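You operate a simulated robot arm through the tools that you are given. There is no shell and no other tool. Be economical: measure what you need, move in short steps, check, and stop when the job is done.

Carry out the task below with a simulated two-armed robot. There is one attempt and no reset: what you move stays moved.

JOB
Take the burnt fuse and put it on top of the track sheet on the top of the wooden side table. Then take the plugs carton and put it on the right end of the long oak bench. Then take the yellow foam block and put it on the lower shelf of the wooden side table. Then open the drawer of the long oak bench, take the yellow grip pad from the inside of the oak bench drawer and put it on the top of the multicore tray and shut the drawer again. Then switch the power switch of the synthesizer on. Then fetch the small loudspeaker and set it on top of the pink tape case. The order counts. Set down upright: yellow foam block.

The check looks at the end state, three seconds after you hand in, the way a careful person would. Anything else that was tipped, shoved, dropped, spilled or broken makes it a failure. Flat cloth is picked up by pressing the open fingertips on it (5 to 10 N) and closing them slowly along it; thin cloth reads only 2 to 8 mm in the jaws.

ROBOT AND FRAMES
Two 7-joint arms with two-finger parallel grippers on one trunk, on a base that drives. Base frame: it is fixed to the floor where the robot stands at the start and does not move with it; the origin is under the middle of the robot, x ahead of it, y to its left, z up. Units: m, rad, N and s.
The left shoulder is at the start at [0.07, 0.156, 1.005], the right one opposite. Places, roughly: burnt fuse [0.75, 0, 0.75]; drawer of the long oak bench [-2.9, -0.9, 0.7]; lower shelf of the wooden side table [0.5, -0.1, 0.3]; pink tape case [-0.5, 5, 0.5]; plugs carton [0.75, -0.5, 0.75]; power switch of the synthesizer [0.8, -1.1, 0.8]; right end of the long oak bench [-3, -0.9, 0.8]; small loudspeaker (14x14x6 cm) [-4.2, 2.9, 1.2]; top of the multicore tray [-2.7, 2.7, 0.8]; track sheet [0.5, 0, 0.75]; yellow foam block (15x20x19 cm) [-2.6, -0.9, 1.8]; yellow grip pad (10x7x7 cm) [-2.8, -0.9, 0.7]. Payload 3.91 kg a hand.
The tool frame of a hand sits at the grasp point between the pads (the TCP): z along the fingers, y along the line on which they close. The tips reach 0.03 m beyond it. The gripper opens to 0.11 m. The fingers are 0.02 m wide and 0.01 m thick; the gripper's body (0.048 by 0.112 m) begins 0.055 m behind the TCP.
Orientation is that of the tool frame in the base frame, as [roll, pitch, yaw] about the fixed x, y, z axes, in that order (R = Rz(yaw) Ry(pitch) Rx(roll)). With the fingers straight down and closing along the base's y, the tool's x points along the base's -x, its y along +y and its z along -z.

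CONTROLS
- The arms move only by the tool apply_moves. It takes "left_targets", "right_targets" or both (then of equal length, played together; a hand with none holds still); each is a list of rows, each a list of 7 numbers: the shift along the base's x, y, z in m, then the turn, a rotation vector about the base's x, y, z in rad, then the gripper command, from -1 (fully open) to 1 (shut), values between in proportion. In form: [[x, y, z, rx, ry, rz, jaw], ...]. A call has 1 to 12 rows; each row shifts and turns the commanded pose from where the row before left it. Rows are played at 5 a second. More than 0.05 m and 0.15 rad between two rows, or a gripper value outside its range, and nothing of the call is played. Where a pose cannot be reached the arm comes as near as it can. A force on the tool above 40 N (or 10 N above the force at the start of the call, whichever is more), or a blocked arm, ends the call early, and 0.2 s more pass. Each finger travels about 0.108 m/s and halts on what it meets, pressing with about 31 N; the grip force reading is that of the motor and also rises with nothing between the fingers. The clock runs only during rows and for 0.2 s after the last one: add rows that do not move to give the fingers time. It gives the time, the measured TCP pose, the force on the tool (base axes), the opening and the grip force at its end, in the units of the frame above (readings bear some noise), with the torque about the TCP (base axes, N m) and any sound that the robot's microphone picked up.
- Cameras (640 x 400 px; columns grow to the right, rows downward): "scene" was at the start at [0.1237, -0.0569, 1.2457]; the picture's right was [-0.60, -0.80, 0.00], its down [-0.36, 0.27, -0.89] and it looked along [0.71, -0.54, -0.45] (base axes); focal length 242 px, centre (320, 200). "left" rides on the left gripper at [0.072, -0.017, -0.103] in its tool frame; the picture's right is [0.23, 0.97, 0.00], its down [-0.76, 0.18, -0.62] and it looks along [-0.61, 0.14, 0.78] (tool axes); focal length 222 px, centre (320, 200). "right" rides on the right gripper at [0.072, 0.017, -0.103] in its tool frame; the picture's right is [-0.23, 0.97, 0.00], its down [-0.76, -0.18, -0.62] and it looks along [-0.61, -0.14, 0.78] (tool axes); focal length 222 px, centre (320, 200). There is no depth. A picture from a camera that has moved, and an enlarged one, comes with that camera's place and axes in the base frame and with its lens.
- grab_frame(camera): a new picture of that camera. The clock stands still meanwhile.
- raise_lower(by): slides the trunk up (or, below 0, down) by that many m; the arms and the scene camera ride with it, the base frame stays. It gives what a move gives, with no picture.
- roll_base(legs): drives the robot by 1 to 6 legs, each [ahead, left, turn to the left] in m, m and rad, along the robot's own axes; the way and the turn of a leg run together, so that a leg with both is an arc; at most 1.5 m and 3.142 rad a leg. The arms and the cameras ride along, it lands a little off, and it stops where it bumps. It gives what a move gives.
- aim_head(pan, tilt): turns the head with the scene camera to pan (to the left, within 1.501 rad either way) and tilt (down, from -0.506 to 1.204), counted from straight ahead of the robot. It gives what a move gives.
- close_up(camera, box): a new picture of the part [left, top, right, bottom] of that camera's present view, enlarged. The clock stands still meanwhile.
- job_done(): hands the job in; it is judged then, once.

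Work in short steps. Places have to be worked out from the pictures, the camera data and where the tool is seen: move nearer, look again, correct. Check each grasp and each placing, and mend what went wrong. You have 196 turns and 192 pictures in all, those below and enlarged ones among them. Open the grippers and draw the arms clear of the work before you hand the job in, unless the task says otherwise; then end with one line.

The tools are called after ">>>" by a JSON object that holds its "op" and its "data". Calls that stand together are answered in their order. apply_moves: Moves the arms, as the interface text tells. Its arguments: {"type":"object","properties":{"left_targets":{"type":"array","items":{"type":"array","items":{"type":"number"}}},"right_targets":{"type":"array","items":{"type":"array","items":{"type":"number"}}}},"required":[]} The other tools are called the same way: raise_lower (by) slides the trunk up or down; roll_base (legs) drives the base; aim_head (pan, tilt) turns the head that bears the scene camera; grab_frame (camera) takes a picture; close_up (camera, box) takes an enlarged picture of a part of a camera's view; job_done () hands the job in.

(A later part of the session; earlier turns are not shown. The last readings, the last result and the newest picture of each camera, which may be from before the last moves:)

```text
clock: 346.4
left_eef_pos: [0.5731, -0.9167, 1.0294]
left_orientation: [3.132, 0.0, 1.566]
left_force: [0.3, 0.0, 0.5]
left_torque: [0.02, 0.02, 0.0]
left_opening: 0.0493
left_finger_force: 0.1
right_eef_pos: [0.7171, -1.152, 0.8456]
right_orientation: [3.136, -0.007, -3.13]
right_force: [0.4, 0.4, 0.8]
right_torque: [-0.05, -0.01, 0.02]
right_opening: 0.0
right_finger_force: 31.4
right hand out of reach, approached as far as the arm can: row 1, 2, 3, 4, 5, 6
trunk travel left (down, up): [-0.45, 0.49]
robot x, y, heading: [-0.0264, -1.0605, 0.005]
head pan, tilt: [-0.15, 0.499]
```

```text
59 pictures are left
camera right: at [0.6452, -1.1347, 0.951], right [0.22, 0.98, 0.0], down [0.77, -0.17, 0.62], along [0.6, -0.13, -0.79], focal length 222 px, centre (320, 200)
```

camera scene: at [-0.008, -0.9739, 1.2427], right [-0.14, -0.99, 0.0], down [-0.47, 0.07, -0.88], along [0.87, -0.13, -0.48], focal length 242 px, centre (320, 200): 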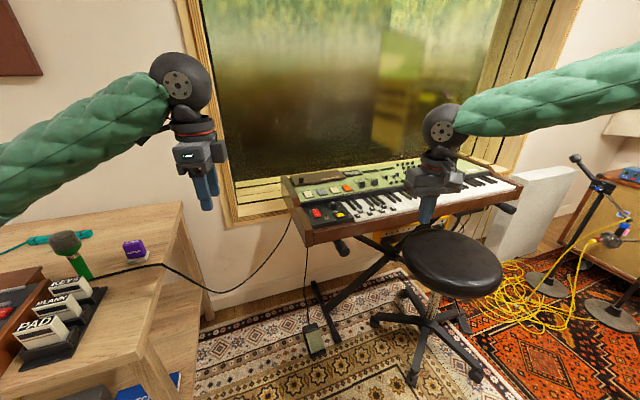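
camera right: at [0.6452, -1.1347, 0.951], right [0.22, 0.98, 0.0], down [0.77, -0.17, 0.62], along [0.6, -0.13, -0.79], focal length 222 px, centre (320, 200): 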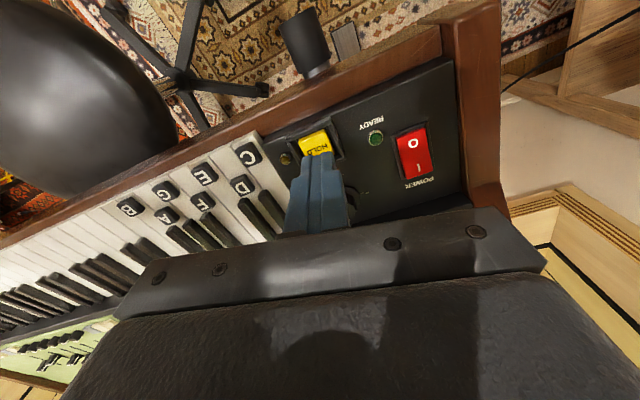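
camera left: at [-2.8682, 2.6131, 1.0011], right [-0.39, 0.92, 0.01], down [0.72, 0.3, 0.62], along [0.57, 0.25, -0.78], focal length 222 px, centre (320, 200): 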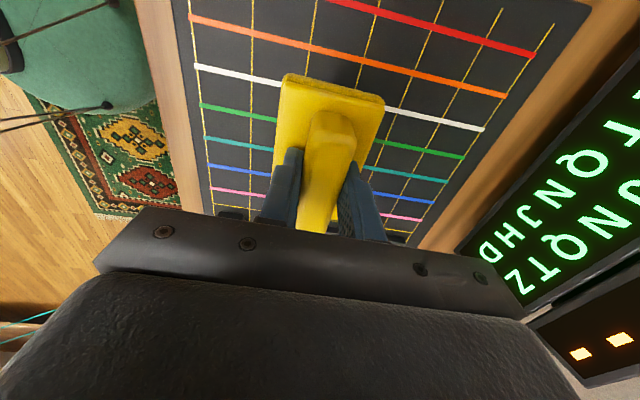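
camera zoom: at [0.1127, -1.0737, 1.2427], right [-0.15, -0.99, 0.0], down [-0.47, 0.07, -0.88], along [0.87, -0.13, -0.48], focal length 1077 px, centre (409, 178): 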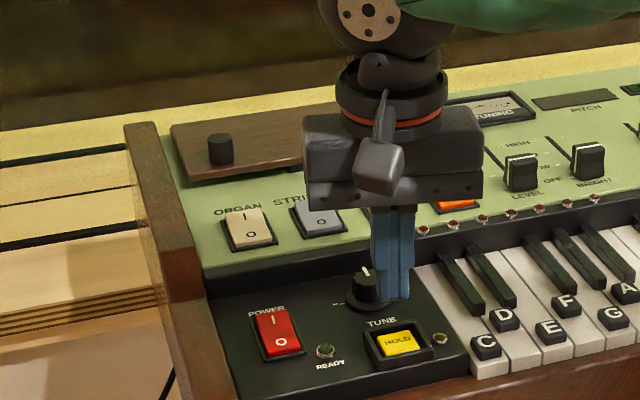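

Straight-ahead reach of this arm is short. I raise the hand, back up 8 cm and turn the robot 0.38 left so the switch lies to my right where reach is greater.

>>> {"op": "apply_moves", "data": {"right_targets": [[0, 0, 0.045, 0, 0, 0, 1], [0, 0, 0.045, 0, 0, 0, 1], [0, 0, 0.045, 0, 0, 0, 1], [0, 0, 0, 0, 0, 0, 1]]}}

>>> {"op": "roll_base", "data": {"legs": [[-0.08, 0, 0], [0, 0, 0.38]]}}

>>> {"op": "aim_head", "data": {"pan": -0.5, "tilt": 0.5}}

>>> {"op": "grab_frame", "data": {"camera": "scene"}}

```text
clock: 347.4
left_eef_pos: [0.5732, -0.9175, 1.0288]
left_orientation: [3.133, 0.0, 1.565]
left_force: [0.5, 0.7, -0.3]
left_torque: [0.03, 0.01, 0.0]
left_opening: 0.0495
left_finger_force: 0.0
right_eef_pos: [0.7161, -1.1511, 0.9799]
right_orientation: [3.137, -0.011, -3.131]
right_force: [-0.1, -0.7, -0.3]
right_torque: [0.01, 0.02, -0.03]
right_opening: 0.0
right_finger_force: 30.8
trunk travel left (down, up): [-0.45, 0.49]
robot x, y, heading: [-0.0282, -1.0588, -0.001]
head pan, tilt: [-0.15, 0.499]
```

```text
clock: 349.6
left_eef_pos: [0.3962, -0.704, 1.0305]
left_orientation: [3.134, 0.0, 1.948]
left_force: [0.2, -0.5, -0.5]
left_torque: [0.02, 0.01, 0.0]
left_opening: 0.0492
left_finger_force: 0.0
right_eef_pos: [0.6165, -0.8671, 0.9807]
right_orientation: [3.139, -0.01, -2.75]
right_force: [-0.3, -0.4, -0.4]
right_torque: [0.02, -0.01, -0.03]
right_opening: 0.0002
right_finger_force: 31.4
trunk travel left (down, up): [-0.45, 0.49]
robot x, y, heading: [-0.1085, -1.061, 0.39]
head pan, tilt: [-0.15, 0.499]
```

```text
clock: 350.5
left_eef_pos: [0.3966, -0.7037, 1.0298]
left_orientation: [3.134, 0.0, 1.948]
left_force: [0.1, -0.4, -0.1]
left_torque: [0.02, -0.04, -0.01]
left_opening: 0.0496
left_finger_force: 0.1
right_eef_pos: [0.6161, -0.8672, 0.9824]
right_orientation: [3.137, -0.011, -2.75]
right_force: [0.5, -0.6, -0.6]
right_torque: [0.0, 0.0, -0.02]
right_opening: 0.0
right_finger_force: 30.5
trunk travel left (down, up): [-0.45, 0.49]
robot x, y, heading: [-0.1083, -1.0601, 0.387]
head pan, tilt: [-0.499, 0.499]
```

```text
58 pictures are left
camera scene: at [0.029, -1.052, 1.2426], right [-0.11, -0.99, 0.0], down [-0.48, 0.05, -0.88], along [0.87, -0.1, -0.48], focal length 242 px, centre (320, 200)
```

scene: 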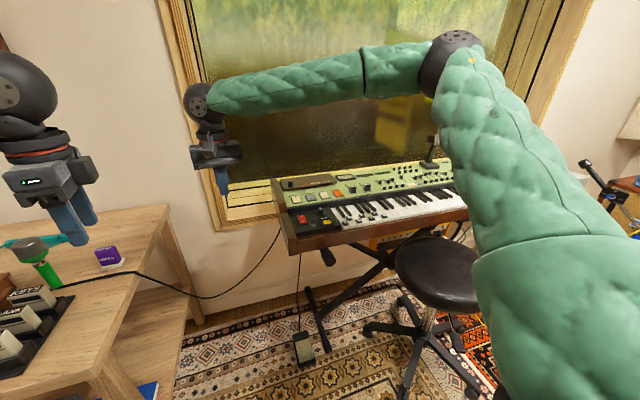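

Now I move the right hand over the I end at (0.766,-1.069), keeping it high first.

>>> {"op": "apply_moves", "data": {"right_targets": [[0.025, -0.0337, 0, 0, 0, 0, 1], [0.025, -0.0337, 0, 0, 0, 0, 1], [0.025, -0.0337, 0, 0, 0, 0, 1], [0.025, -0.0337, 0, 0, 0, 0, 1], [0.025, -0.0337, 0, 0, 0, 0, 1], [0.025, -0.0337, 0, 0, 0, 0, 1], [0, 0, -0.045, 0, 0, 0, 1], [0, 0, -0.045, 0, 0, 0, 1], [0, 0, -0.045, 0, 0, 0, 1], [0, 0, 0, 0, 0, 0, 1]]}}

>>> {"op": "close_up", "data": {"camera": "scene", "box": [260, 150, 380, 240]}}

>>> {"op": "close_up", "data": {"camera": "right", "box": [220, 60, 460, 240]}}

```text
clock: 352.7
left_eef_pos: [0.3965, -0.7042, 1.0304]
left_orientation: [3.134, 0.0, 1.947]
left_force: [-0.6, 0.6, -0.1]
left_torque: [-0.03, 0.02, -0.01]
left_opening: 0.0493
left_finger_force: 0.0
right_eef_pos: [0.7656, -1.0696, 0.8477]
right_orientation: [3.138, -0.009, -2.749]
right_force: [0.6, 0.1, -0.2]
right_torque: [-0.01, -0.04, 0.0]
right_opening: 0.0001
right_finger_force: 31.0
trunk travel left (down, up): [-0.45, 0.49]
robot x, y, heading: [-0.1101, -1.0616, 0.384]
head pan, tilt: [-0.499, 0.499]
```

```text
4.44 times, centred on (320, 195) of scene
camera zoom: at [0.0283, -1.0524, 1.2428], right [-0.11, -0.99, 0.0], down [-0.48, 0.05, -0.88], along [0.87, -0.1, -0.48], focal length 1077 px, centre (320, 222)
```

zoom: 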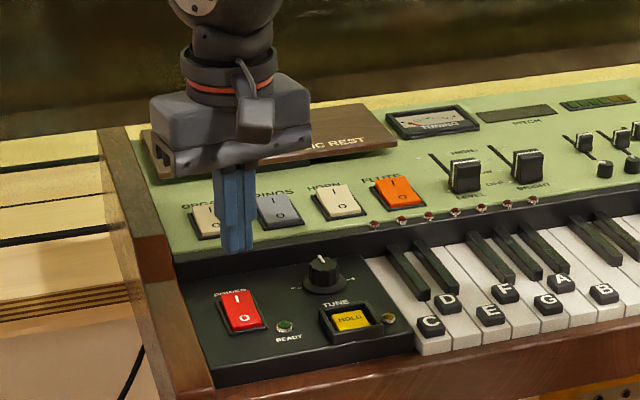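

```text
2.22 times, centred on (340, 150) of right
camera zoom: at [0.6934, -1.0819, 0.9513], right [-0.16, 0.99, 0.0], down [0.78, 0.13, 0.62], along [0.61, 0.1, -0.79], focal length 494 px, centre (276, 311)
```

zoom: 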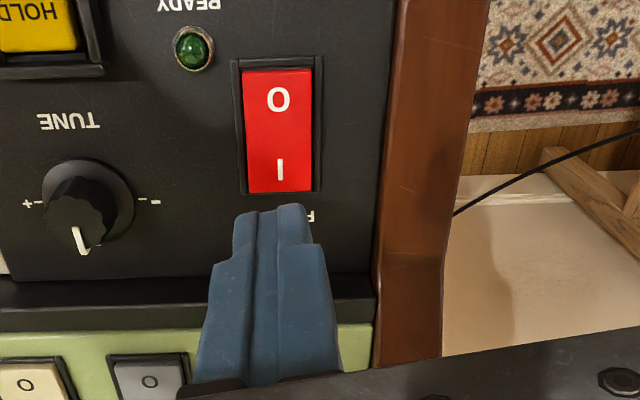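

The hand camera confirms the I end is directly beneath the fingertips. I press down gently.

>>> {"op": "apply_moves", "data": {"right_targets": [[0.002, 0, -0.02, 0, 0, 0, 1], [0, 0, -0.012, 0, 0, 0, 1], [0, 0, -0.004, 0, 0, 0, 1], [0, 0, -0.004, 0, 0, 0, 1], [0, 0, -0.004, 0, 0, 0, 1]]}}

>>> {"op": "close_up", "data": {"camera": "scene", "box": [260, 150, 380, 240]}}

```text
clock: 353.9
left_eef_pos: [0.3959, -0.7048, 1.0297]
left_orientation: [3.133, 0.002, 1.948]
left_force: [0.1, -0.1, 0.7]
left_torque: [0.03, 0.02, -0.01]
left_opening: 0.0497
left_finger_force: 0.1
right_eef_pos: [0.7684, -1.0702, 0.8027]
right_orientation: [3.138, -0.011, -2.75]
right_force: [0.2, 0.4, -0.4]
right_torque: [0.02, 0.0, -0.02]
right_opening: 0.0002
right_finger_force: 31.1
trunk travel left (down, up): [-0.45, 0.49]
robot x, y, heading: [-0.1085, -1.0602, 0.384]
head pan, tilt: [-0.499, 0.499]
```

```text
4.44 times, centred on (320, 195) of scene
camera zoom: at [0.0291, -1.0522, 1.2426], right [-0.11, -0.99, 0.0], down [-0.48, 0.05, -0.88], along [0.87, -0.1, -0.48], focal length 1077 px, centre (320, 222)
```

zoom: 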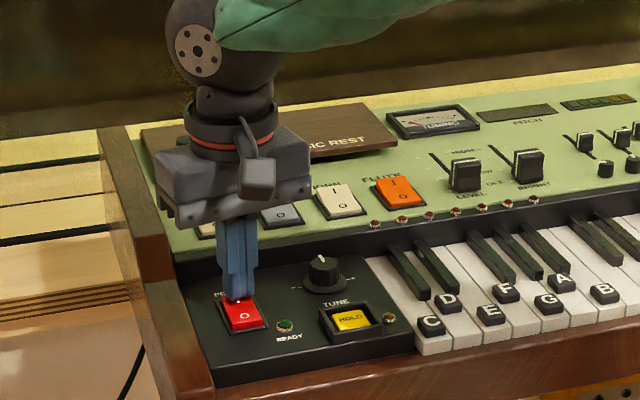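

Nearly touching; continue down in small steps.

>>> {"op": "apply_moves", "data": {"right_targets": [[0, 0, -0.003, 0, 0, 0, 1], [0, 0, -0.003, 0, 0, 0, 1], [0, 0, -0.003, 0, 0, 0, 1], [0, 0, -0.003, 0, 0, 0, 1]]}}

>>> {"op": "close_up", "data": {"camera": "scene", "box": [260, 150, 380, 240]}}

```text
clock: 354.6
left_eef_pos: [0.3955, -0.7052, 1.0308]
left_orientation: [3.128, 0.0, 1.948]
left_force: [0.2, -0.5, -0.2]
left_torque: [-0.01, 0.0, -0.03]
left_opening: 0.0495
left_finger_force: 0.1
right_eef_pos: [0.7684, -1.0702, 0.801]
right_orientation: [3.136, 0.0, -2.749]
right_force: [-7.4, -3.8, 22.0]
right_torque: [-0.09, 0.5, 0.04]
right_opening: 0.0
right_finger_force: 30.6
trunk travel left (down, up): [-0.45, 0.49]
robot x, y, heading: [-0.1087, -1.0592, 0.386]
head pan, tilt: [-0.499, 0.499]
stopped in row 3 (right hand): the force on the tool passed its limit at 44 N (the readings are from after the stop); the commanded pose is now the measured one
```

```text
4.44 times, centred on (320, 195) of scene
camera zoom: at [0.0269, -1.0527, 1.2429], right [-0.11, -0.99, 0.0], down [-0.47, 0.06, -0.88], along [0.87, -0.1, -0.48], focal length 1077 px, centre (320, 222)
```

zoom: 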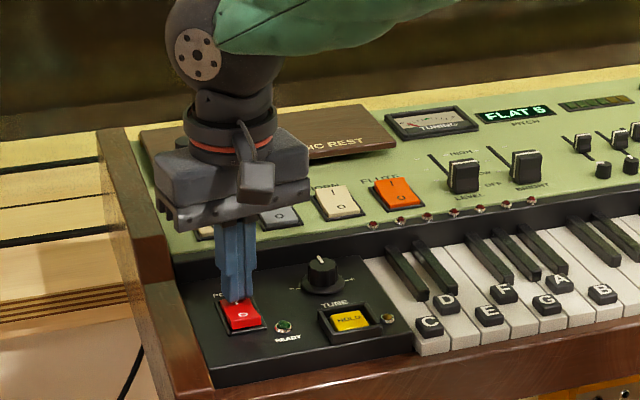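

The pitch display lit up ("FLAT 6"): power is on. I lift the hand and confirm.

>>> {"op": "apply_moves", "data": {"right_targets": [[0, 0, 0.03, 0, 0, 0, 1], [0, 0, 0.045, 0, 0, 0, 1], [0, 0, 0.045, 0, 0, 0, 1], [0, 0, 0.045, 0, 0, 0, 1], [0, 0, 0.045, 0, 0, 0, 1], [-0.045, 0.01, 0.0, 0, 0, 0, 1], [-0.045, 0.01, 0, 0, 0, 0, 1], [-0.045, 0.01, 0, 0, 0, 0, 1], [-0.045, 0.01, 0, 0, 0, 0, 1], [-0.045, 0.01, 0, 0, 0, 0, 1], [-0.045, 0.01, 0, 0, 0, 0, 1]]}}

>>> {"op": "close_up", "data": {"camera": "scene", "box": [260, 150, 380, 240]}}

```text
clock: 357.0
left_eef_pos: [0.3955, -0.7047, 1.03]
left_orientation: [3.133, 0.001, 1.947]
left_force: [-0.9, -0.5, 0.5]
left_torque: [-0.01, -0.03, -0.01]
left_opening: 0.0496
left_finger_force: 0.0
right_eef_pos: [0.5004, -1.0083, 1.0081]
right_orientation: [3.139, -0.002, -2.751]
right_force: [-0.7, -0.5, 0.2]
right_torque: [-0.04, -0.01, 0.0]
right_opening: 0.0
right_finger_force: 30.9
trunk travel left (down, up): [-0.45, 0.49]
robot x, y, heading: [-0.1015, -1.0612, 0.385]
head pan, tilt: [-0.499, 0.499]
```

```text
4.44 times, centred on (320, 195) of scene
camera zoom: at [0.028, -1.0519, 1.2427], right [-0.11, -0.99, 0.0], down [-0.48, 0.05, -0.88], along [0.87, -0.1, -0.48], focal length 1077 px, centre (320, 222)
```

zoom: 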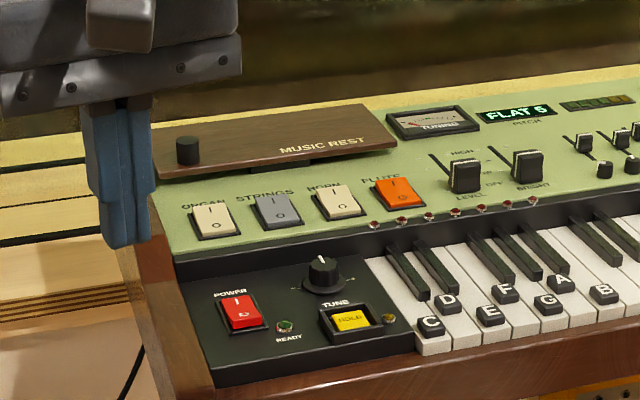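

Power is on. Now for the loudspeaker: I straighten, back off and go north past the table, then turn toward the desk side.

>>> {"op": "roll_base", "data": {"legs": [[0, 0, -0.385], [-0.33, 0, 0], [0, 0.85, 0], [0, 0.8, 0], [-0.35, 0, 0], [0, 0, 1.77]]}}

>>> {"op": "aim_head", "data": {"pan": 0.6, "tilt": 0.25}}

```text
clock: 374.5
left_eef_pos: [-1.0475, 1.1458, 1.0299]
left_orientation: [3.133, 0.0, -2.95]
left_force: [-0.6, 0.0, 0.4]
left_torque: [-0.03, 0.0, 0.02]
left_opening: 0.0497
left_finger_force: 0.0
right_eef_pos: [-0.7271, 1.1917, 1.0084]
right_orientation: [3.135, -0.002, -1.366]
right_force: [0.8, 0.5, -0.7]
right_torque: [0.01, -0.03, -0.02]
right_opening: 0.0
right_finger_force: 31.1
trunk travel left (down, up): [-0.45, 0.49]
robot x, y, heading: [-0.7937, 0.5804, 1.774]
head pan, tilt: [-0.499, 0.499]
```

```text
clock: 375.8
left_eef_pos: [-1.0461, 1.1461, 1.0297]
left_orientation: [3.133, 0.001, -2.948]
left_force: [1.3, 0.2, 0.1]
left_torque: [-0.01, -0.02, 0.01]
left_opening: 0.0497
left_finger_force: 0.0
right_eef_pos: [-0.7296, 1.1922, 1.0073]
right_orientation: [3.137, -0.003, -1.365]
right_force: [0.6, 0.8, -0.2]
right_torque: [-0.01, 0.04, 0.0]
right_opening: 0.0
right_finger_force: 31.2
trunk travel left (down, up): [-0.45, 0.49]
robot x, y, heading: [-0.7917, 0.5839, 1.772]
head pan, tilt: [0.6, 0.25]
```

Drive to the corridor in front of the desk and strafe left, then look toward the loudspeaker.

>>> {"op": "roll_base", "data": {"legs": [[0, 0.45, 0], [1.2, 0, 0], [0.32, 0, 0], [0, 1.25, 0]]}}

>>> {"op": "aim_head", "data": {"pan": 0.5, "tilt": 0.25}}

>>> {"op": "grab_frame", "data": {"camera": "scene"}}

```text
clock: 391.8
left_eef_pos: [-3.0085, 2.3032, 1.0282]
left_orientation: [3.132, 0.0, -2.956]
left_force: [0.3, 0.2, 0.1]
left_torque: [0.0, -0.02, 0.0]
left_opening: 0.0495
left_finger_force: 0.0
right_eef_pos: [-2.6889, 2.3471, 1.0087]
right_orientation: [3.137, -0.002, -1.373]
right_force: [-0.5, -0.2, -0.2]
right_torque: [-0.01, -0.02, 0.02]
right_opening: 0.0
right_finger_force: 31.2
trunk travel left (down, up): [-0.45, 0.49]
robot x, y, heading: [-2.7525, 1.7406, 1.765]
head pan, tilt: [0.6, 0.25]
```

```text
clock: 392.5
left_eef_pos: [-3.0064, 2.3038, 1.0298]
left_orientation: [3.133, 0.0, -2.955]
left_force: [-0.3, 0.8, -0.4]
left_torque: [-0.01, -0.03, -0.01]
left_opening: 0.0493
left_finger_force: 0.0
right_eef_pos: [-2.6885, 2.3485, 1.0085]
right_orientation: [3.137, -0.004, -1.371]
right_force: [-0.8, 0.2, -0.4]
right_torque: [0.01, -0.02, -0.01]
right_opening: 0.0
right_finger_force: 31.6
trunk travel left (down, up): [-0.45, 0.49]
robot x, y, heading: [-2.7532, 1.7422, 1.762]
head pan, tilt: [0.499, 0.25]
```

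```text
52 pictures are left
camera scene: at [-2.8241, 1.8603, 1.2657], right [0.77, 0.64, 0.0], down [0.16, -0.19, -0.97], along [-0.62, 0.75, -0.25], focal length 242 px, centre (320, 200)
```

scene: 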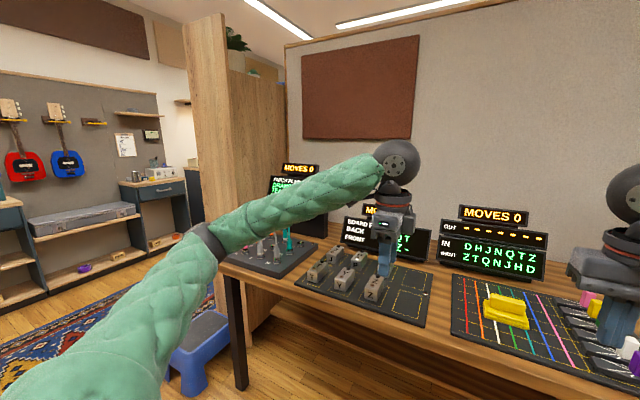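

The speaker's spot is hidden by a wooden cabinet at the desk's left end; I strafe further left to see its front.

>>> {"op": "roll_base", "data": {"legs": [[0, 0.75, 0]]}}

>>> {"op": "aim_head", "data": {"pan": 0.1, "tilt": 0.25}}

>>> {"op": "grab_frame", "data": {"camera": "scene"}}

```text
clock: 396.5
left_eef_pos: [-3.7455, 2.1565, 1.0301]
left_orientation: [3.131, 0.001, -2.952]
left_force: [0.6, 0.2, 0.2]
left_torque: [0.01, -0.01, 0.0]
left_opening: 0.0496
left_finger_force: 0.1
right_eef_pos: [-3.4266, 2.202, 1.0082]
right_orientation: [3.138, -0.005, -1.365]
right_force: [-0.2, -0.2, -0.9]
right_torque: [-0.02, 0.02, 0.02]
right_opening: 0.0003
right_finger_force: 31.0
trunk travel left (down, up): [-0.45, 0.49]
robot x, y, heading: [-3.4868, 1.5938, 1.773]
head pan, tilt: [0.499, 0.25]
```

```text
clock: 397.4
left_eef_pos: [-3.7447, 2.1575, 1.0307]
left_orientation: [3.133, -0.001, -2.951]
left_force: [-0.7, -0.2, 1.1]
left_torque: [0.02, 0.01, 0.0]
left_opening: 0.0495
left_finger_force: 0.0
right_eef_pos: [-3.4262, 2.2021, 1.0084]
right_orientation: [3.136, -0.003, -1.364]
right_force: [-0.8, -0.3, -0.4]
right_torque: [0.01, 0.03, 0.0]
right_opening: 0.0001
right_finger_force: 30.9
trunk travel left (down, up): [-0.45, 0.49]
robot x, y, heading: [-3.4885, 1.5908, 1.77]
head pan, tilt: [0.099, 0.25]
```

```text
51 pictures are left
camera scene: at [-3.5264, 1.7322, 1.2657], right [0.96, 0.29, 0.0], down [0.07, -0.24, -0.97], along [-0.29, 0.93, -0.25], focal length 242 px, centre (320, 200)
```

scene: 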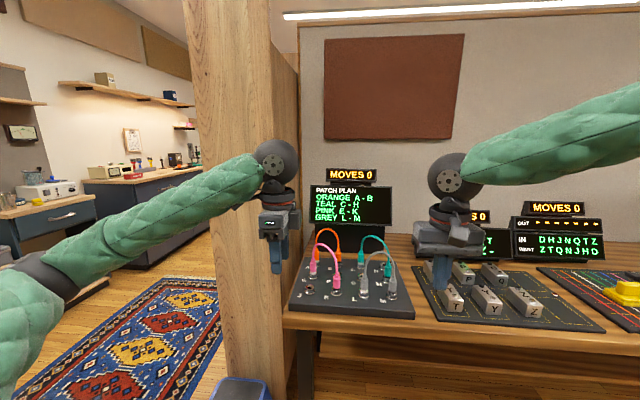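

Space opens to the west. I strafe further left and look at the cabinet's other face.

>>> {"op": "roll_base", "data": {"legs": [[0, 1.3, 0]]}}

>>> {"op": "aim_head", "data": {"pan": -0.3, "tilt": 0.2}}

>>> {"op": "grab_frame", "data": {"camera": "scene"}}

```text
clock: 404.0
left_eef_pos: [-5.0376, 1.8881, 1.0293]
left_orientation: [3.133, 0.003, -2.943]
left_force: [0.2, -0.3, 0.0]
left_torque: [-0.02, -0.03, 0.01]
left_opening: 0.0496
left_finger_force: 0.1
right_eef_pos: [-4.7187, 1.9375, 1.0074]
right_orientation: [3.136, -0.004, -1.358]
right_force: [0.6, 0.3, 0.2]
right_torque: [0.0, 0.0, 0.02]
right_opening: 0.0001
right_finger_force: 30.5
trunk travel left (down, up): [-0.45, 0.49]
robot x, y, heading: [-4.7786, 1.3305, 1.776]
head pan, tilt: [0.099, 0.25]
```

```text
clock: 404.9
left_eef_pos: [-5.0379, 1.89, 1.0296]
left_orientation: [3.133, 0.0, -2.943]
left_force: [-0.5, -0.5, 0.6]
left_torque: [0.02, 0.01, -0.01]
left_opening: 0.0496
left_finger_force: 0.0
right_eef_pos: [-4.7199, 1.9371, 1.0076]
right_orientation: [3.138, -0.004, -1.358]
right_force: [1.1, -0.6, 0.5]
right_torque: [-0.01, -0.03, 0.0]
right_opening: 0.0
right_finger_force: 30.8
trunk travel left (down, up): [-0.45, 0.49]
robot x, y, heading: [-4.7777, 1.3299, 1.78]
head pan, tilt: [-0.3, 0.201]
```

```text
50 pictures are left
camera scene: at [-4.7786, 1.4705, 1.2703], right [1.0, -0.09, 0.0], down [-0.02, -0.2, -0.98], along [0.09, 0.98, -0.2], focal length 242 px, centre (320, 200)
```

scene: 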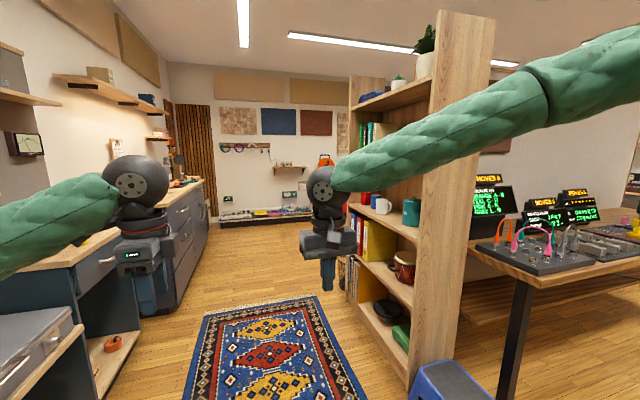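

The bookcase opens to the west. I drive forward alongside it and turn right to face it.

>>> {"op": "roll_base", "data": {"legs": [[1.35, 0.05, 0], [0, 0, -1.57]]}}

>>> {"op": "aim_head", "data": {"pan": 0.0, "tilt": 0.15}}

>>> {"op": "grab_frame", "data": {"camera": "scene"}}

```text
clock: 415.4
left_eef_pos: [-4.5517, 2.9045, 1.0294]
left_orientation: [3.133, 0.001, 1.791]
left_force: [0.0, -0.3, 0.4]
left_torque: [-0.01, 0.0, -0.01]
left_opening: 0.0497
left_finger_force: 0.2
right_eef_pos: [-4.4984, 2.5874, 1.0084]
right_orientation: [3.137, -0.003, -2.908]
right_force: [1.1, 0.1, -0.5]
right_torque: [0.03, 0.03, 0.01]
right_opening: 0.0
right_finger_force: 31.0
trunk travel left (down, up): [-0.45, 0.49]
robot x, y, heading: [-5.1079, 2.6355, 0.227]
head pan, tilt: [-0.3, 0.201]
```

```text
clock: 416.2
left_eef_pos: [-4.5521, 2.9049, 1.0301]
left_orientation: [3.132, 0.001, 1.791]
left_force: [-0.2, 0.1, 0.3]
left_torque: [0.02, 0.02, 0.01]
left_opening: 0.0496
left_finger_force: 0.0
right_eef_pos: [-4.4975, 2.5874, 1.0075]
right_orientation: [3.135, -0.004, -2.908]
right_force: [0.0, 1.1, -0.1]
right_torque: [-0.01, -0.01, 0.0]
right_opening: 0.0
right_finger_force: 31.2
trunk travel left (down, up): [-0.45, 0.49]
robot x, y, heading: [-5.1074, 2.6359, 0.227]
head pan, tilt: [0.0, 0.15]
```

```text
49 pictures are left
camera scene: at [-4.9671, 2.6644, 1.275], right [0.22, -0.97, 0.0], down [-0.15, -0.03, -0.99], along [0.96, 0.22, -0.15], focal length 242 px, centre (320, 200)
```

scene: 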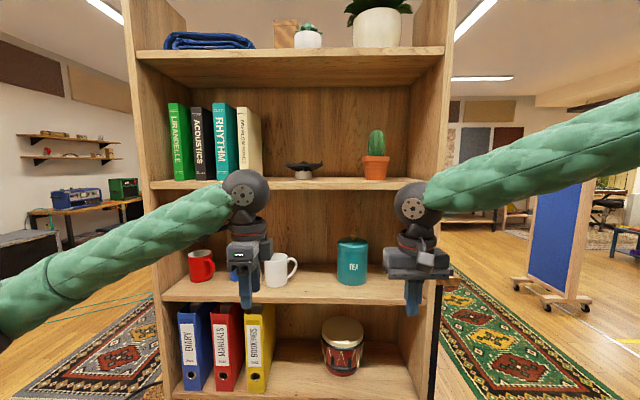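

The dark low object on the shelf at z≈1.22 should be the loudspeaker; I zoom in.

>>> {"op": "close_up", "data": {"camera": "scene", "box": [255, 130, 355, 200]}}

```text
5.71 times, centred on (305, 165) of scene
camera zoom: at [-4.9671, 2.6644, 1.275], right [0.22, -0.97, 0.0], down [-0.15, -0.03, -0.99], along [0.96, 0.22, -0.15], focal length 1385 px, centre (406, 400)
```

zoom: 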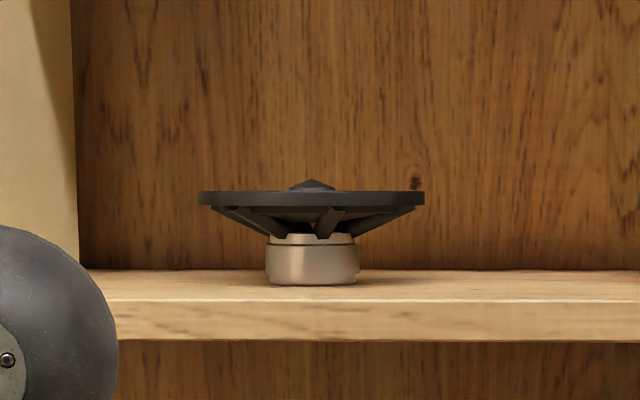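

It is a driver standing on its magnet (about 5.7 cm across, 3 cm tall, centre ~12 cm inside the shelf edge). I'd like to grip the magnet horizontally with the hand camera on top, so first I test turning the right hand 180° about its axis.

>>> {"op": "apply_moves", "data": {"right_targets": [[0, 0, 0, 0, 0, 0.1496, 0], [0, 0, 0, 0, 0, 0.1496, 0], [0, 0, 0, 0, 0, 0.1496, 0], [0, 0, 0, 0, 0, 0.1496, 0], [0, 0, 0, 0, 0, 0.1496, 0], [0, 0, 0, 0, 0, 0.1496, 0], [0, 0, 0, 0, 0, 0.1496, 0], [0, 0, 0, 0, 0, 0.1496, 0], [0, 0, 0, 0, 0, 0.1496, 0], [0, 0, 0, 0, 0, 0.1496, 0], [0, 0, 0, 0, 0, 0.1496, 0], [0, 0, 0, 0, 0, 0.1496, 0]]}}

>>> {"op": "apply_moves", "data": {"right_targets": [[0, 0, 0, 0, 0, 0.1496, 0], [0, 0, 0, 0, 0, 0.1496, 0], [0, 0, 0, 0, 0, 0.1496, 0], [0, 0, 0, 0, 0, 0.1496, 0], [0, 0, 0, 0, 0, 0.1496, 0], [0, 0, 0, 0, 0, 0.1496, 0], [0, 0, 0, 0, 0, 0.1496, 0], [0, 0, 0, 0, 0, 0.1496, 0], [0, 0, 0, 0, 0, 0.1496, 0], [0, 0, 0, 0, 0, 0, 0]]}}

```text
clock: 418.8
left_eef_pos: [-4.552, 2.9035, 1.0289]
left_orientation: [3.134, 0.002, 1.79]
left_force: [0.7, 0.2, -0.5]
left_torque: [-0.03, 0.0, 0.02]
left_opening: 0.0497
left_finger_force: 0.1
right_eef_pos: [-4.4971, 2.5874, 1.0076]
right_orientation: [3.137, -0.003, -1.112]
right_force: [-0.4, -0.5, 0.0]
right_torque: [-0.02, 0.0, 0.0]
right_opening: 0.0549
right_finger_force: 0.0
trunk travel left (down, up): [-0.45, 0.49]
robot x, y, heading: [-5.1061, 2.6343, 0.223]
head pan, tilt: [0.0, 0.15]
```

```text
clock: 421.0
left_eef_pos: [-4.5527, 2.9049, 1.03]
left_orientation: [3.132, -0.001, 1.792]
left_force: [-0.3, -0.7, 0.6]
left_torque: [0.01, -0.02, -0.02]
left_opening: 0.0494
left_finger_force: 0.0
right_eef_pos: [-4.497, 2.5873, 1.0065]
right_orientation: [3.137, -0.002, 0.234]
right_force: [0.7, -0.5, 0.6]
right_torque: [0.0, -0.01, 0.0]
right_opening: 0.055
right_finger_force: 0.1
trunk travel left (down, up): [-0.45, 0.49]
robot x, y, heading: [-5.1072, 2.6331, 0.225]
head pan, tilt: [0.0, 0.15]
```

The flip works. Now I pitch the right hand up to horizontal (0.15 rad downward) while raising it, and pull the left hand back out of the way.

>>> {"op": "apply_moves", "data": {"right_targets": [[0, 0, 0.0234, 0.0318, -0.1385, 0, 0], [0, 0, 0.0234, 0.0318, -0.1385, 0, 0], [0, 0, 0.0234, 0.0318, -0.1385, 0, 0], [0, 0, 0.0234, 0.0318, -0.1385, 0, 0], [0, 0, 0.0234, 0.0318, -0.1385, 0, -0.4], [0, 0, 0.0234, 0.0318, -0.1385, 0, -0.4], [0, 0, 0.0234, 0.0318, -0.1385, 0, -0.6], [0, 0, 0.0234, 0.0318, -0.1385, 0, -0.6], [0, 0, 0.0234, 0.0318, -0.1385, 0, -0.6], [0, 0, 0.0234, 0.0318, -0.1385, 0, -0.6], [0, 0, 0, 0, 0, 0, -0.6]], "left_targets": [[-0.025, 0.01, 0, 0, 0, 0, 0], [-0.025, 0.01, 0, 0, 0, 0, 0], [-0.025, 0.01, 0, 0, 0, 0, 0], [-0.025, 0.01, 0, 0, 0, 0, 0], [-0.025, 0.01, 0, 0, 0, 0, 0], [-0.025, 0.01, 0, 0, 0, 0, 0], [-0.025, 0.01, 0, 0, 0, 0, 0], [-0.025, 0.01, 0, 0, 0, 0, 0], [0, 0, 0, 0, 0, 0, 0], [0, 0, 0, 0, 0, 0, 0], [0, 0, 0, 0, 0, 0, 0]]}}

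>>> {"op": "roll_base", "data": {"legs": [[0, 0.3, 0]]}}

>>> {"op": "grab_frame", "data": {"camera": "scene"}}

>>> {"op": "grab_frame", "data": {"camera": "right"}}

```text
clock: 423.4
left_eef_pos: [-4.7535, 2.985, 1.028]
left_orientation: [3.134, 0.001, 1.792]
left_force: [-0.2, -0.6, -0.3]
left_torque: [0.01, -0.01, -0.02]
left_opening: 0.055
left_finger_force: 0.1
right_eef_pos: [-4.4965, 2.5866, 1.2422]
right_orientation: [3.09, -1.424, 0.273]
right_force: [0.9, 0.5, -0.5]
right_torque: [0.0, 0.01, 0.01]
right_opening: 0.0877
right_finger_force: 0.1
trunk travel left (down, up): [-0.45, 0.49]
robot x, y, heading: [-5.1096, 2.6329, 0.228]
head pan, tilt: [0.0, 0.15]
```

```text
clock: 425.4
left_eef_pos: [-4.8204, 3.2789, 1.0282]
left_orientation: [3.133, 0.002, 1.79]
left_force: [0.1, 0.1, 0.3]
left_torque: [0.0, -0.02, 0.0]
left_opening: 0.0553
left_finger_force: 0.0
right_eef_pos: [-4.5635, 2.8818, 1.2421]
right_orientation: [3.081, -1.423, 0.284]
right_force: [-0.2, 0.1, -0.1]
right_torque: [-0.04, -0.01, -0.03]
right_opening: 0.088
right_finger_force: 0.0
trunk travel left (down, up): [-0.45, 0.49]
robot x, y, heading: [-5.1741, 2.9262, 0.226]
head pan, tilt: [0.0, 0.15]
```

```text
47 pictures are left
camera scene: at [-5.0354, 2.9593, 1.275], right [0.23, -0.97, 0.0], down [-0.15, -0.03, -0.99], along [0.96, 0.22, -0.15], focal length 242 px, centre (320, 200)
```

scene: 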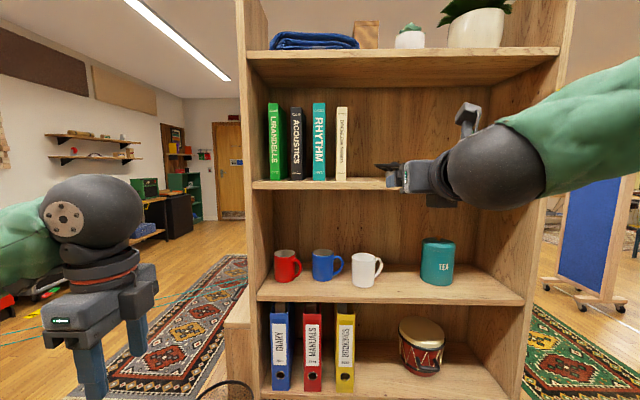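

```text
46 pictures are left
camera right: at [-4.6505, 2.8464, 1.3299], right [0.18, -0.96, -0.22], down [-0.75, 0.01, -0.66], along [0.64, 0.28, -0.72], focal length 222 px, centre (320, 200)
```

right: 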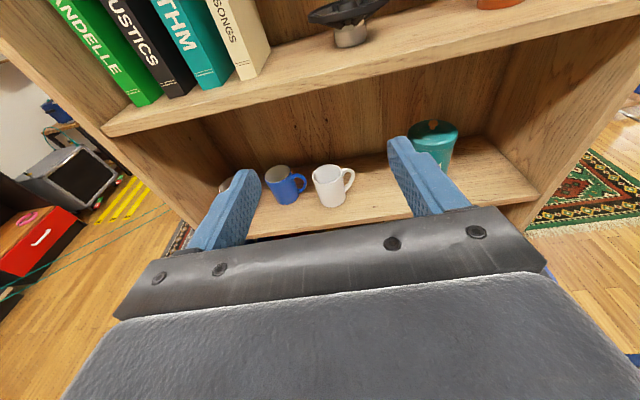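

Magnet centre is about (-4.155,2.909) on the shelf at z≈1.217. I shift the hand right 6.6 cm, roll forward 0.2 m and look.

>>> {"op": "apply_moves", "data": {"right_targets": [[0.0075, -0.0322, 0, 0, 0, 0, -0.6], [0.0075, -0.0322, 0, 0, 0, 0, -0.6], [0, 0, 0, 0, 0, 0, -0.6]]}}

>>> {"op": "roll_base", "data": {"legs": [[0.2, 0, 0]]}}

>>> {"op": "grab_frame", "data": {"camera": "right"}}

>>> {"op": "close_up", "data": {"camera": "scene", "box": [340, 90, 500, 240]}}

```text
clock: 426.2
left_eef_pos: [-4.8196, 3.2797, 1.0294]
left_orientation: [3.132, -0.001, 1.793]
left_force: [0.3, 0.3, -0.2]
left_torque: [0.02, -0.01, 0.0]
left_opening: 0.0549
left_finger_force: 0.0
right_eef_pos: [-4.5496, 2.8174, 1.2419]
right_orientation: [3.085, -1.423, 0.278]
right_force: [-0.1, 0.0, 0.0]
right_torque: [-0.03, 0.03, 0.0]
right_opening: 0.088
right_finger_force: 0.0
trunk travel left (down, up): [-0.45, 0.49]
robot x, y, heading: [-5.1769, 2.9293, 0.225]
head pan, tilt: [0.0, 0.15]
```

```text
clock: 427.8
left_eef_pos: [-4.6234, 3.3236, 1.0286]
left_orientation: [3.134, 0.0, 1.788]
left_force: [0.4, 0.5, 0.8]
left_torque: [-0.03, 0.02, 0.0]
left_opening: 0.0551
left_finger_force: 0.0
right_eef_pos: [-4.3523, 2.8623, 1.2406]
right_orientation: [3.085, -1.422, 0.275]
right_force: [0.2, -0.6, 0.2]
right_torque: [0.01, 0.0, -0.01]
right_opening: 0.0881
right_finger_force: 0.1
trunk travel left (down, up): [-0.45, 0.49]
robot x, y, heading: [-4.9781, 2.9735, 0.228]
head pan, tilt: [0.0, 0.15]
```

```text
45 pictures are left
camera right: at [-4.4385, 2.8256, 1.3286], right [0.18, -0.96, -0.22], down [-0.75, 0.01, -0.66], along [0.64, 0.28, -0.72], focal length 222 px, centre (320, 200)
```

right: 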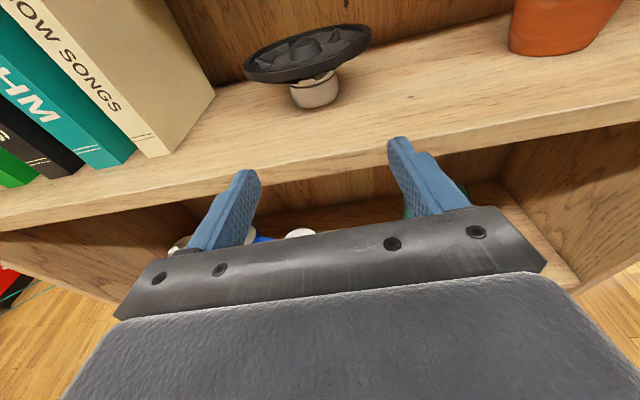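

```text
2.67 times, centred on (420, 165) of scene
camera zoom: at [-4.8388, 3.0032, 1.2748], right [0.22, -0.97, 0.0], down [-0.15, -0.03, -0.99], along [0.96, 0.22, -0.15], focal length 646 px, centre (53, 293)
```

zoom: 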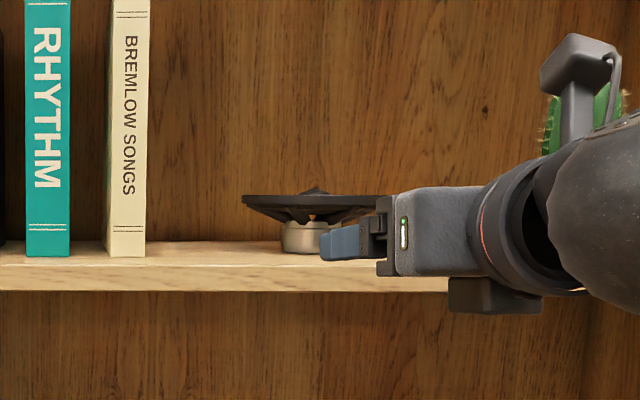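

Laterally aligned; 0.18 m to go. I advance slowly under the flange and watch the force.

>>> {"op": "apply_moves", "data": {"right_targets": [[0.0351, 0.0081, 0, 0, 0, 0, -0.6], [0.0351, 0.0081, 0, 0, 0, 0, -0.6], [0.0351, 0.0081, 0, 0, 0, 0, -0.6], [0.0351, 0.0081, 0, 0, 0, 0, -0.6], [0.025, 0.0058, 0, 0, 0, 0, -0.6], [0, 0, 0, 0, 0, 0, -0.6]]}}

>>> {"op": "grab_frame", "data": {"camera": "right"}}

>>> {"op": "close_up", "data": {"camera": "scene", "box": [340, 90, 500, 240]}}

```text
clock: 428.8
left_eef_pos: [-4.6249, 3.322, 1.029]
left_orientation: [3.134, 0.001, 1.789]
left_force: [0.9, 1.3, -0.6]
left_torque: [-0.06, 0.09, -0.02]
left_opening: 0.0548
left_finger_force: 0.1
right_eef_pos: [-4.2327, 2.8866, 1.2406]
right_orientation: [3.081, -1.425, 0.278]
right_force: [-28.6, -12.1, 7.7]
right_torque: [-0.52, 1.05, -0.08]
right_opening: 0.0878
right_finger_force: 0.0
trunk travel left (down, up): [-0.45, 0.49]
robot x, y, heading: [-4.9837, 2.9703, 0.222]
head pan, tilt: [0.0, 0.15]
stopped in row 4 (right hand): the force on the tool passed its limit at 224 N (the readings are from after the stop); the commanded pose is now the measured one
```

```text
43 pictures are left
camera right: at [-4.3188, 2.8518, 1.3286], right [0.18, -0.96, -0.22], down [-0.75, 0.01, -0.66], along [0.64, 0.28, -0.72], focal length 222 px, centre (320, 200)
```

right: 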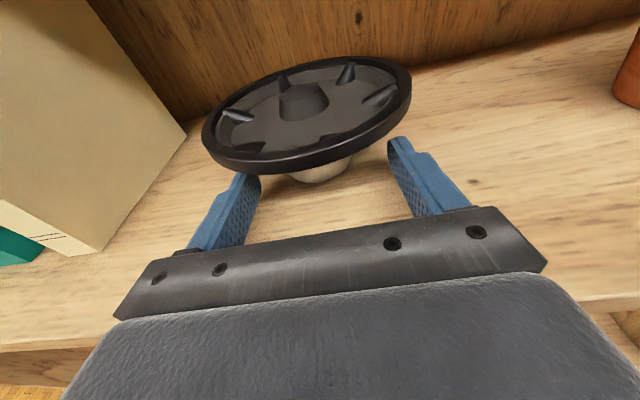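

```text
2.67 times, centred on (420, 165) of scene
camera zoom: at [-4.8414, 3.0017, 1.2753], right [0.22, -0.98, 0.0], down [-0.15, -0.03, -0.99], along [0.96, 0.22, -0.15], focal length 646 px, centre (53, 293)
```

zoom: 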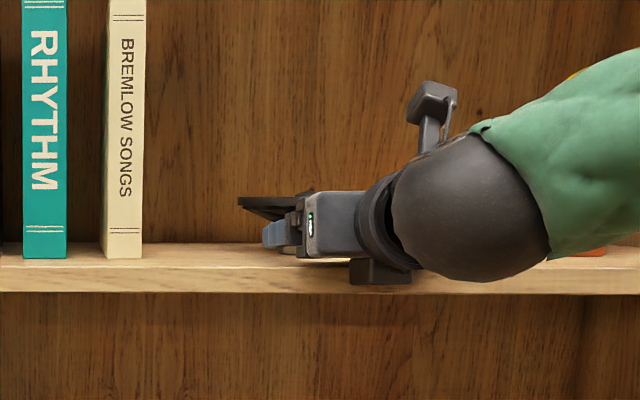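

The housing under the gripper hit the shelf edge. I back off and will instead clamp the flange rim with the fingers closing vertically, so the hand body stays in front of the shelf. First retreat and roll the hand 90°.

>>> {"op": "apply_moves", "data": {"right_targets": [[-0.039, -0.009, 0, 0, 0, 0, -0.6], [-0.039, -0.009, 0, 0, 0, 0, -0.6], [-0.039, -0.009, 0, 0, 0, 0, -0.6], [-0.039, -0.009, 0, 0, 0, 0, -0.6], [0, 0, 0.01, 0, 0, 0, -0.3], [0, 0, 0.01, 0, 0, 0, -0.1], [0, 0, 0.01, 0, 0, 0, 0], [0, 0, 0, 0, 0, 0, 0]]}}

>>> {"op": "apply_moves", "data": {"right_targets": [[0, 0, 0, 0.1375, 0.0318, -0.0213, 0], [0, 0, 0, 0.1375, 0.0318, -0.0213, 0], [0, 0, 0, 0.1375, 0.0318, -0.0213, 0], [0, 0, 0, 0.1375, 0.0318, -0.0213, 0], [0, 0, 0, 0.1375, 0.0318, -0.0213, 0], [0, 0, 0, 0.1375, 0.0318, -0.0213, 0], [0, 0, 0, 0.1375, 0.0318, -0.0213, 0], [0, 0, 0, 0.1375, 0.0318, -0.0213, 0], [0, 0, 0, 0.1375, 0.0318, -0.0213, 0], [0, 0, 0, 0.1375, 0.0318, -0.0213, 0], [0, 0, 0, 0.1375, 0.0318, -0.0213, 0], [0, 0, 0, 0, 0, 0, 0]]}}

>>> {"op": "grab_frame", "data": {"camera": "scene"}}

>>> {"op": "grab_frame", "data": {"camera": "right"}}

```text
clock: 430.6
left_eef_pos: [-4.6243, 3.3228, 1.0288]
left_orientation: [3.134, -0.001, 1.787]
left_force: [-0.6, 0.5, 0.5]
left_torque: [-0.03, 0.01, -0.01]
left_opening: 0.0549
left_finger_force: 0.0
right_eef_pos: [-4.3847, 2.8522, 1.2687]
right_orientation: [3.085, -1.421, 0.277]
right_force: [-0.2, 1.2, -0.6]
right_torque: [0.0, -0.03, 0.0]
right_opening: 0.0549
right_finger_force: 0.1
trunk travel left (down, up): [-0.45, 0.49]
robot x, y, heading: [-4.9799, 2.9737, 0.222]
head pan, tilt: [0.0, 0.15]
```

```text
clock: 433.2
left_eef_pos: [-4.6245, 3.3221, 1.029]
left_orientation: [3.134, 0.0, 1.788]
left_force: [0.6, -0.2, 0.4]
left_torque: [-0.03, -0.03, -0.06]
left_opening: 0.0552
left_finger_force: 0.0
right_eef_pos: [-4.3865, 2.853, 1.27]
right_orientation: [-1.727, -0.007, -1.344]
right_force: [-1.2, 0.4, 0.7]
right_torque: [0.02, 0.01, -0.03]
right_opening: 0.055
right_finger_force: 0.1
trunk travel left (down, up): [-0.45, 0.49]
robot x, y, heading: [-4.9806, 2.973, 0.222]
head pan, tilt: [0.0, 0.15]
```

```text
41 pictures are left
camera scene: at [-4.8404, 3.0026, 1.275], right [0.22, -0.97, 0.0], down [-0.15, -0.03, -0.99], along [0.96, 0.22, -0.15], focal length 242 px, centre (320, 200)
```

scene: 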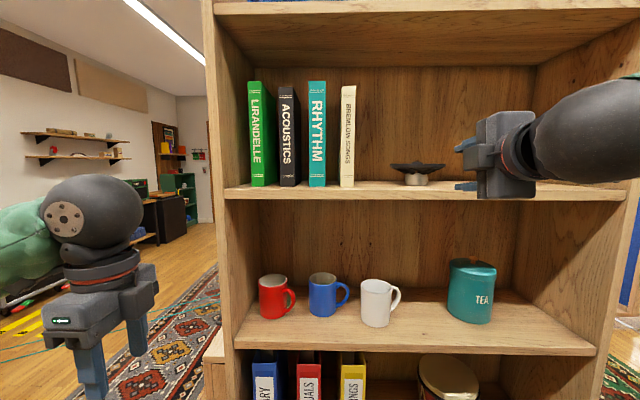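

```text
40 pictures are left
camera right: at [-4.4726, 2.759, 1.2702], right [-0.2, 0.18, -0.96], down [-0.74, 0.61, 0.27], along [0.64, 0.77, 0.01], focal length 222 px, centre (320, 200)
```

right: 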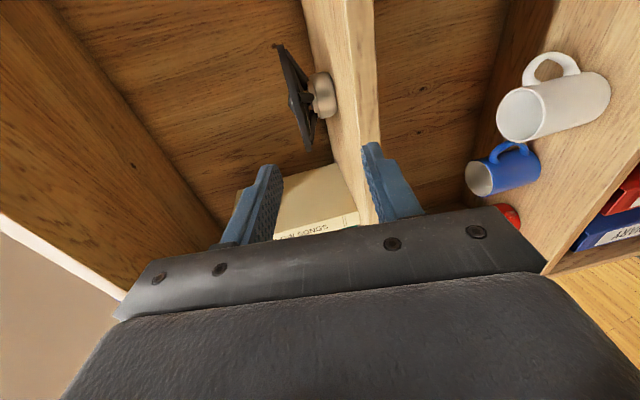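

Speaker unmoved; the hand is lined up with its centre. I level the hand a bit and advance until the fingers straddle the flange rim.

>>> {"op": "apply_moves", "data": {"right_targets": [[0, 0, 0.0025, 0.0178, -0.0781, 0, 0], [0.035, 0.0079, 0, 0, 0, 0, 0], [0.035, 0.0079, 0, 0, 0, 0, 0], [0.035, 0.0079, 0, 0, 0, 0, 0], [0.025, 0.0056, 0, 0, 0, 0, 0], [0.0125, 0.0028, 0, 0, 0, 0, 0], [0, 0, 0, 0, 0, 0, 0]]}}

>>> {"op": "grab_frame", "data": {"camera": "right"}}

>>> {"op": "close_up", "data": {"camera": "scene", "box": [360, 120, 480, 220]}}

```text
clock: 434.8
left_eef_pos: [-4.6242, 3.3219, 1.0281]
left_orientation: [3.135, 0.001, 1.789]
left_force: [0.5, 0.0, 0.4]
left_torque: [-0.02, -0.02, -0.02]
left_opening: 0.055
left_finger_force: 0.1
right_eef_pos: [-4.2449, 2.8841, 1.2728]
right_orientation: [-1.648, -0.01, -1.341]
right_force: [-0.1, -0.4, 0.3]
right_torque: [0.02, 0.02, -0.02]
right_opening: 0.0552
right_finger_force: 0.1
trunk travel left (down, up): [-0.45, 0.49]
robot x, y, heading: [-4.9811, 2.9683, 0.228]
head pan, tilt: [0.0, 0.15]
```

```text
39 pictures are left
camera right: at [-4.3293, 2.7903, 1.2648], right [-0.12, 0.2, -0.97], down [-0.76, 0.61, 0.22], along [0.63, 0.77, 0.08], focal length 222 px, centre (320, 200)
```

right: 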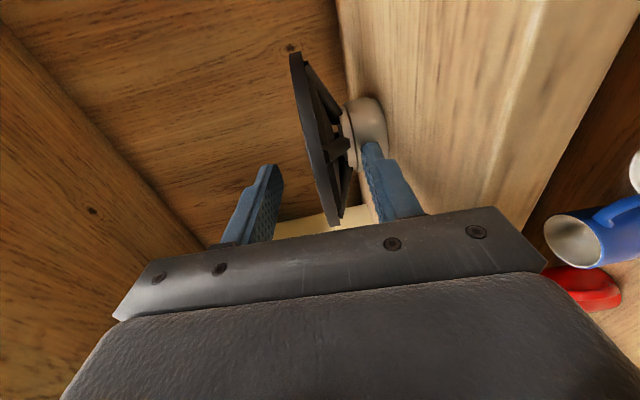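

```text
4.00 times, centred on (420, 170) of scene
camera zoom: at [-4.8405, 3.0024, 1.2751], right [0.22, -0.97, 0.0], down [-0.15, -0.03, -0.99], along [0.96, 0.22, -0.15], focal length 969 px, centre (-80, 320)
```

zoom: 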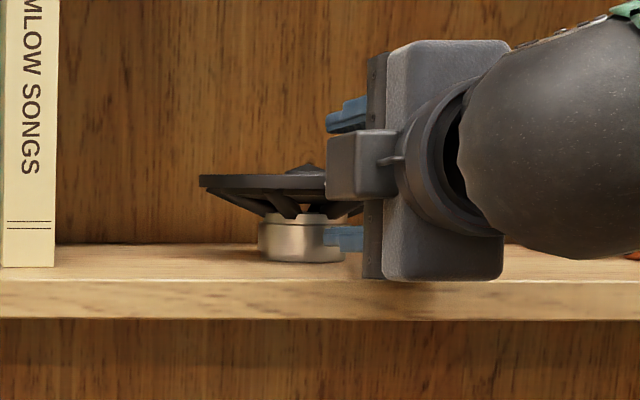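

Fingers straddle the rim; I lower 4 mm to centre it and close slowly.

>>> {"op": "apply_moves", "data": {"right_targets": [[0.002, 0.0005, -0.004, 0, 0, 0, 0], [0, 0, 0, 0, 0, 0, 0.2], [0, 0, 0, 0, 0, 0, 0.4], [0, 0, 0, 0, 0, 0, 0.6], [0, 0, 0, 0, 0, 0, 0.8], [0, 0, 0, 0, 0, 0, 1], [0, 0, 0, 0, 0, 0, 1]]}}

>>> {"op": "close_up", "data": {"camera": "scene", "box": [360, 120, 480, 220]}}

```text
clock: 436.4
left_eef_pos: [-4.6233, 3.3226, 1.029]
left_orientation: [3.136, -0.001, 1.788]
left_force: [0.3, 0.3, 0.0]
left_torque: [0.0, 0.0, 0.03]
left_opening: 0.0551
left_finger_force: 0.0
right_eef_pos: [-4.2417, 2.884, 1.2676]
right_orientation: [-1.649, -0.008, -1.343]
right_force: [-0.5, 0.9, -9.7]
right_torque: [-0.17, 0.67, -0.01]
right_opening: 0.0103
right_finger_force: 31.0
trunk travel left (down, up): [-0.45, 0.49]
robot x, y, heading: [-4.9794, 2.9686, 0.228]
head pan, tilt: [0.0, 0.15]
```

```text
4.00 times, centred on (420, 170) of scene
camera zoom: at [-4.8394, 3.0025, 1.2749], right [0.22, -0.97, 0.0], down [-0.15, -0.03, -0.99], along [0.96, 0.22, -0.15], focal length 969 px, centre (-80, 320)
```

zoom: 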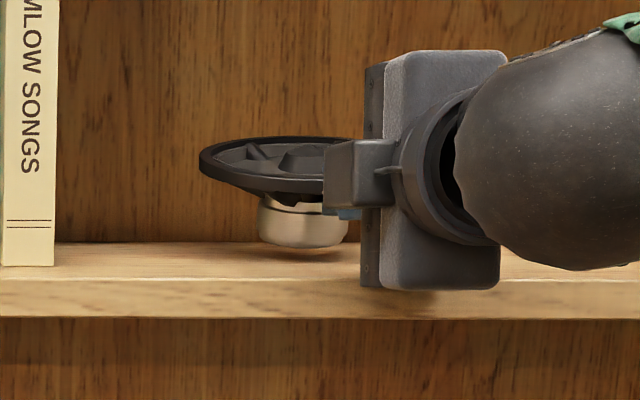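

It is clamped, though the speaker tilted about 0.3 rad in the grip. I lift slightly and check that it holds.

>>> {"op": "apply_moves", "data": {"right_targets": [[0, 0, 0.01, 0, 0, 0, 1], [0, 0, 0.015, 0, 0, 0, 1], [0, 0, 0.015, 0, 0, 0, 1], [-0.02, -0.0045, 0, 0, 0, 0, 1], [-0.03, -0.007, 0, 0, 0, 0, 1], [-0.03, -0.007, 0, 0, 0, 0, 1], [0, 0, 0, 0, 0, 0, 1]]}}

>>> {"op": "grab_frame", "data": {"camera": "scene"}}

>>> {"op": "grab_frame", "data": {"camera": "right"}}

```text
clock: 438.0
left_eef_pos: [-4.6226, 3.3227, 1.0272]
left_orientation: [3.138, 0.0, 1.788]
left_force: [0.5, 1.1, -0.2]
left_torque: [-0.01, 0.01, 0.02]
left_opening: 0.0549
left_finger_force: 0.1
right_eef_pos: [-4.3209, 2.8658, 1.3065]
right_orientation: [-1.651, -0.009, -1.343]
right_force: [0.5, -0.4, -10.2]
right_torque: [-0.19, 0.62, 0.0]
right_opening: 0.0103
right_finger_force: 30.5
trunk travel left (down, up): [-0.45, 0.49]
robot x, y, heading: [-4.9798, 2.9721, 0.231]
head pan, tilt: [0.0, 0.15]
```

```text
36 pictures are left
camera scene: at [-4.8387, 3.0029, 1.2747], right [0.22, -0.97, 0.0], down [-0.15, -0.03, -0.99], along [0.96, 0.22, -0.15], focal length 242 px, centre (320, 200)
```

scene: 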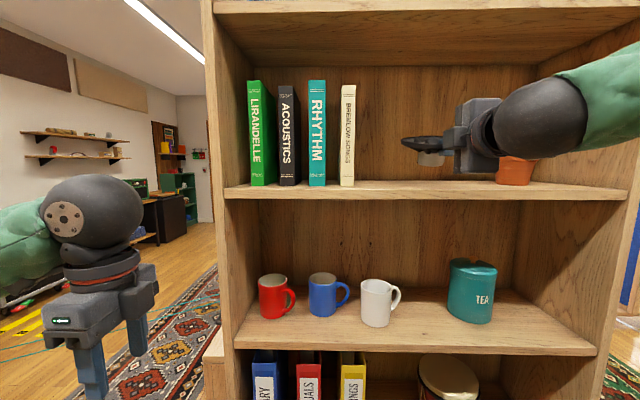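

```text
35 pictures are left
camera right: at [-4.4062, 2.7729, 1.2993], right [-0.12, 0.2, -0.97], down [-0.76, 0.61, 0.22], along [0.63, 0.77, 0.07], focal length 222 px, centre (320, 200)
```

right: 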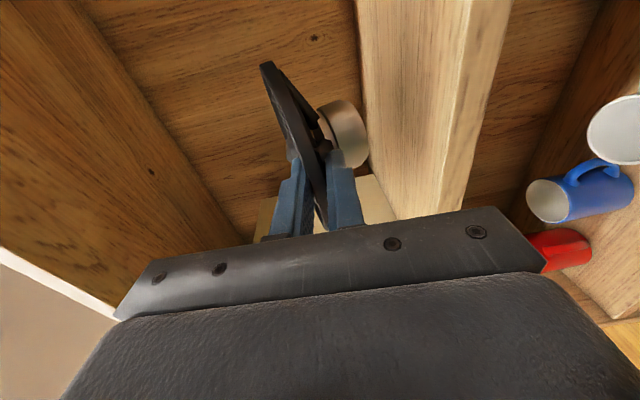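

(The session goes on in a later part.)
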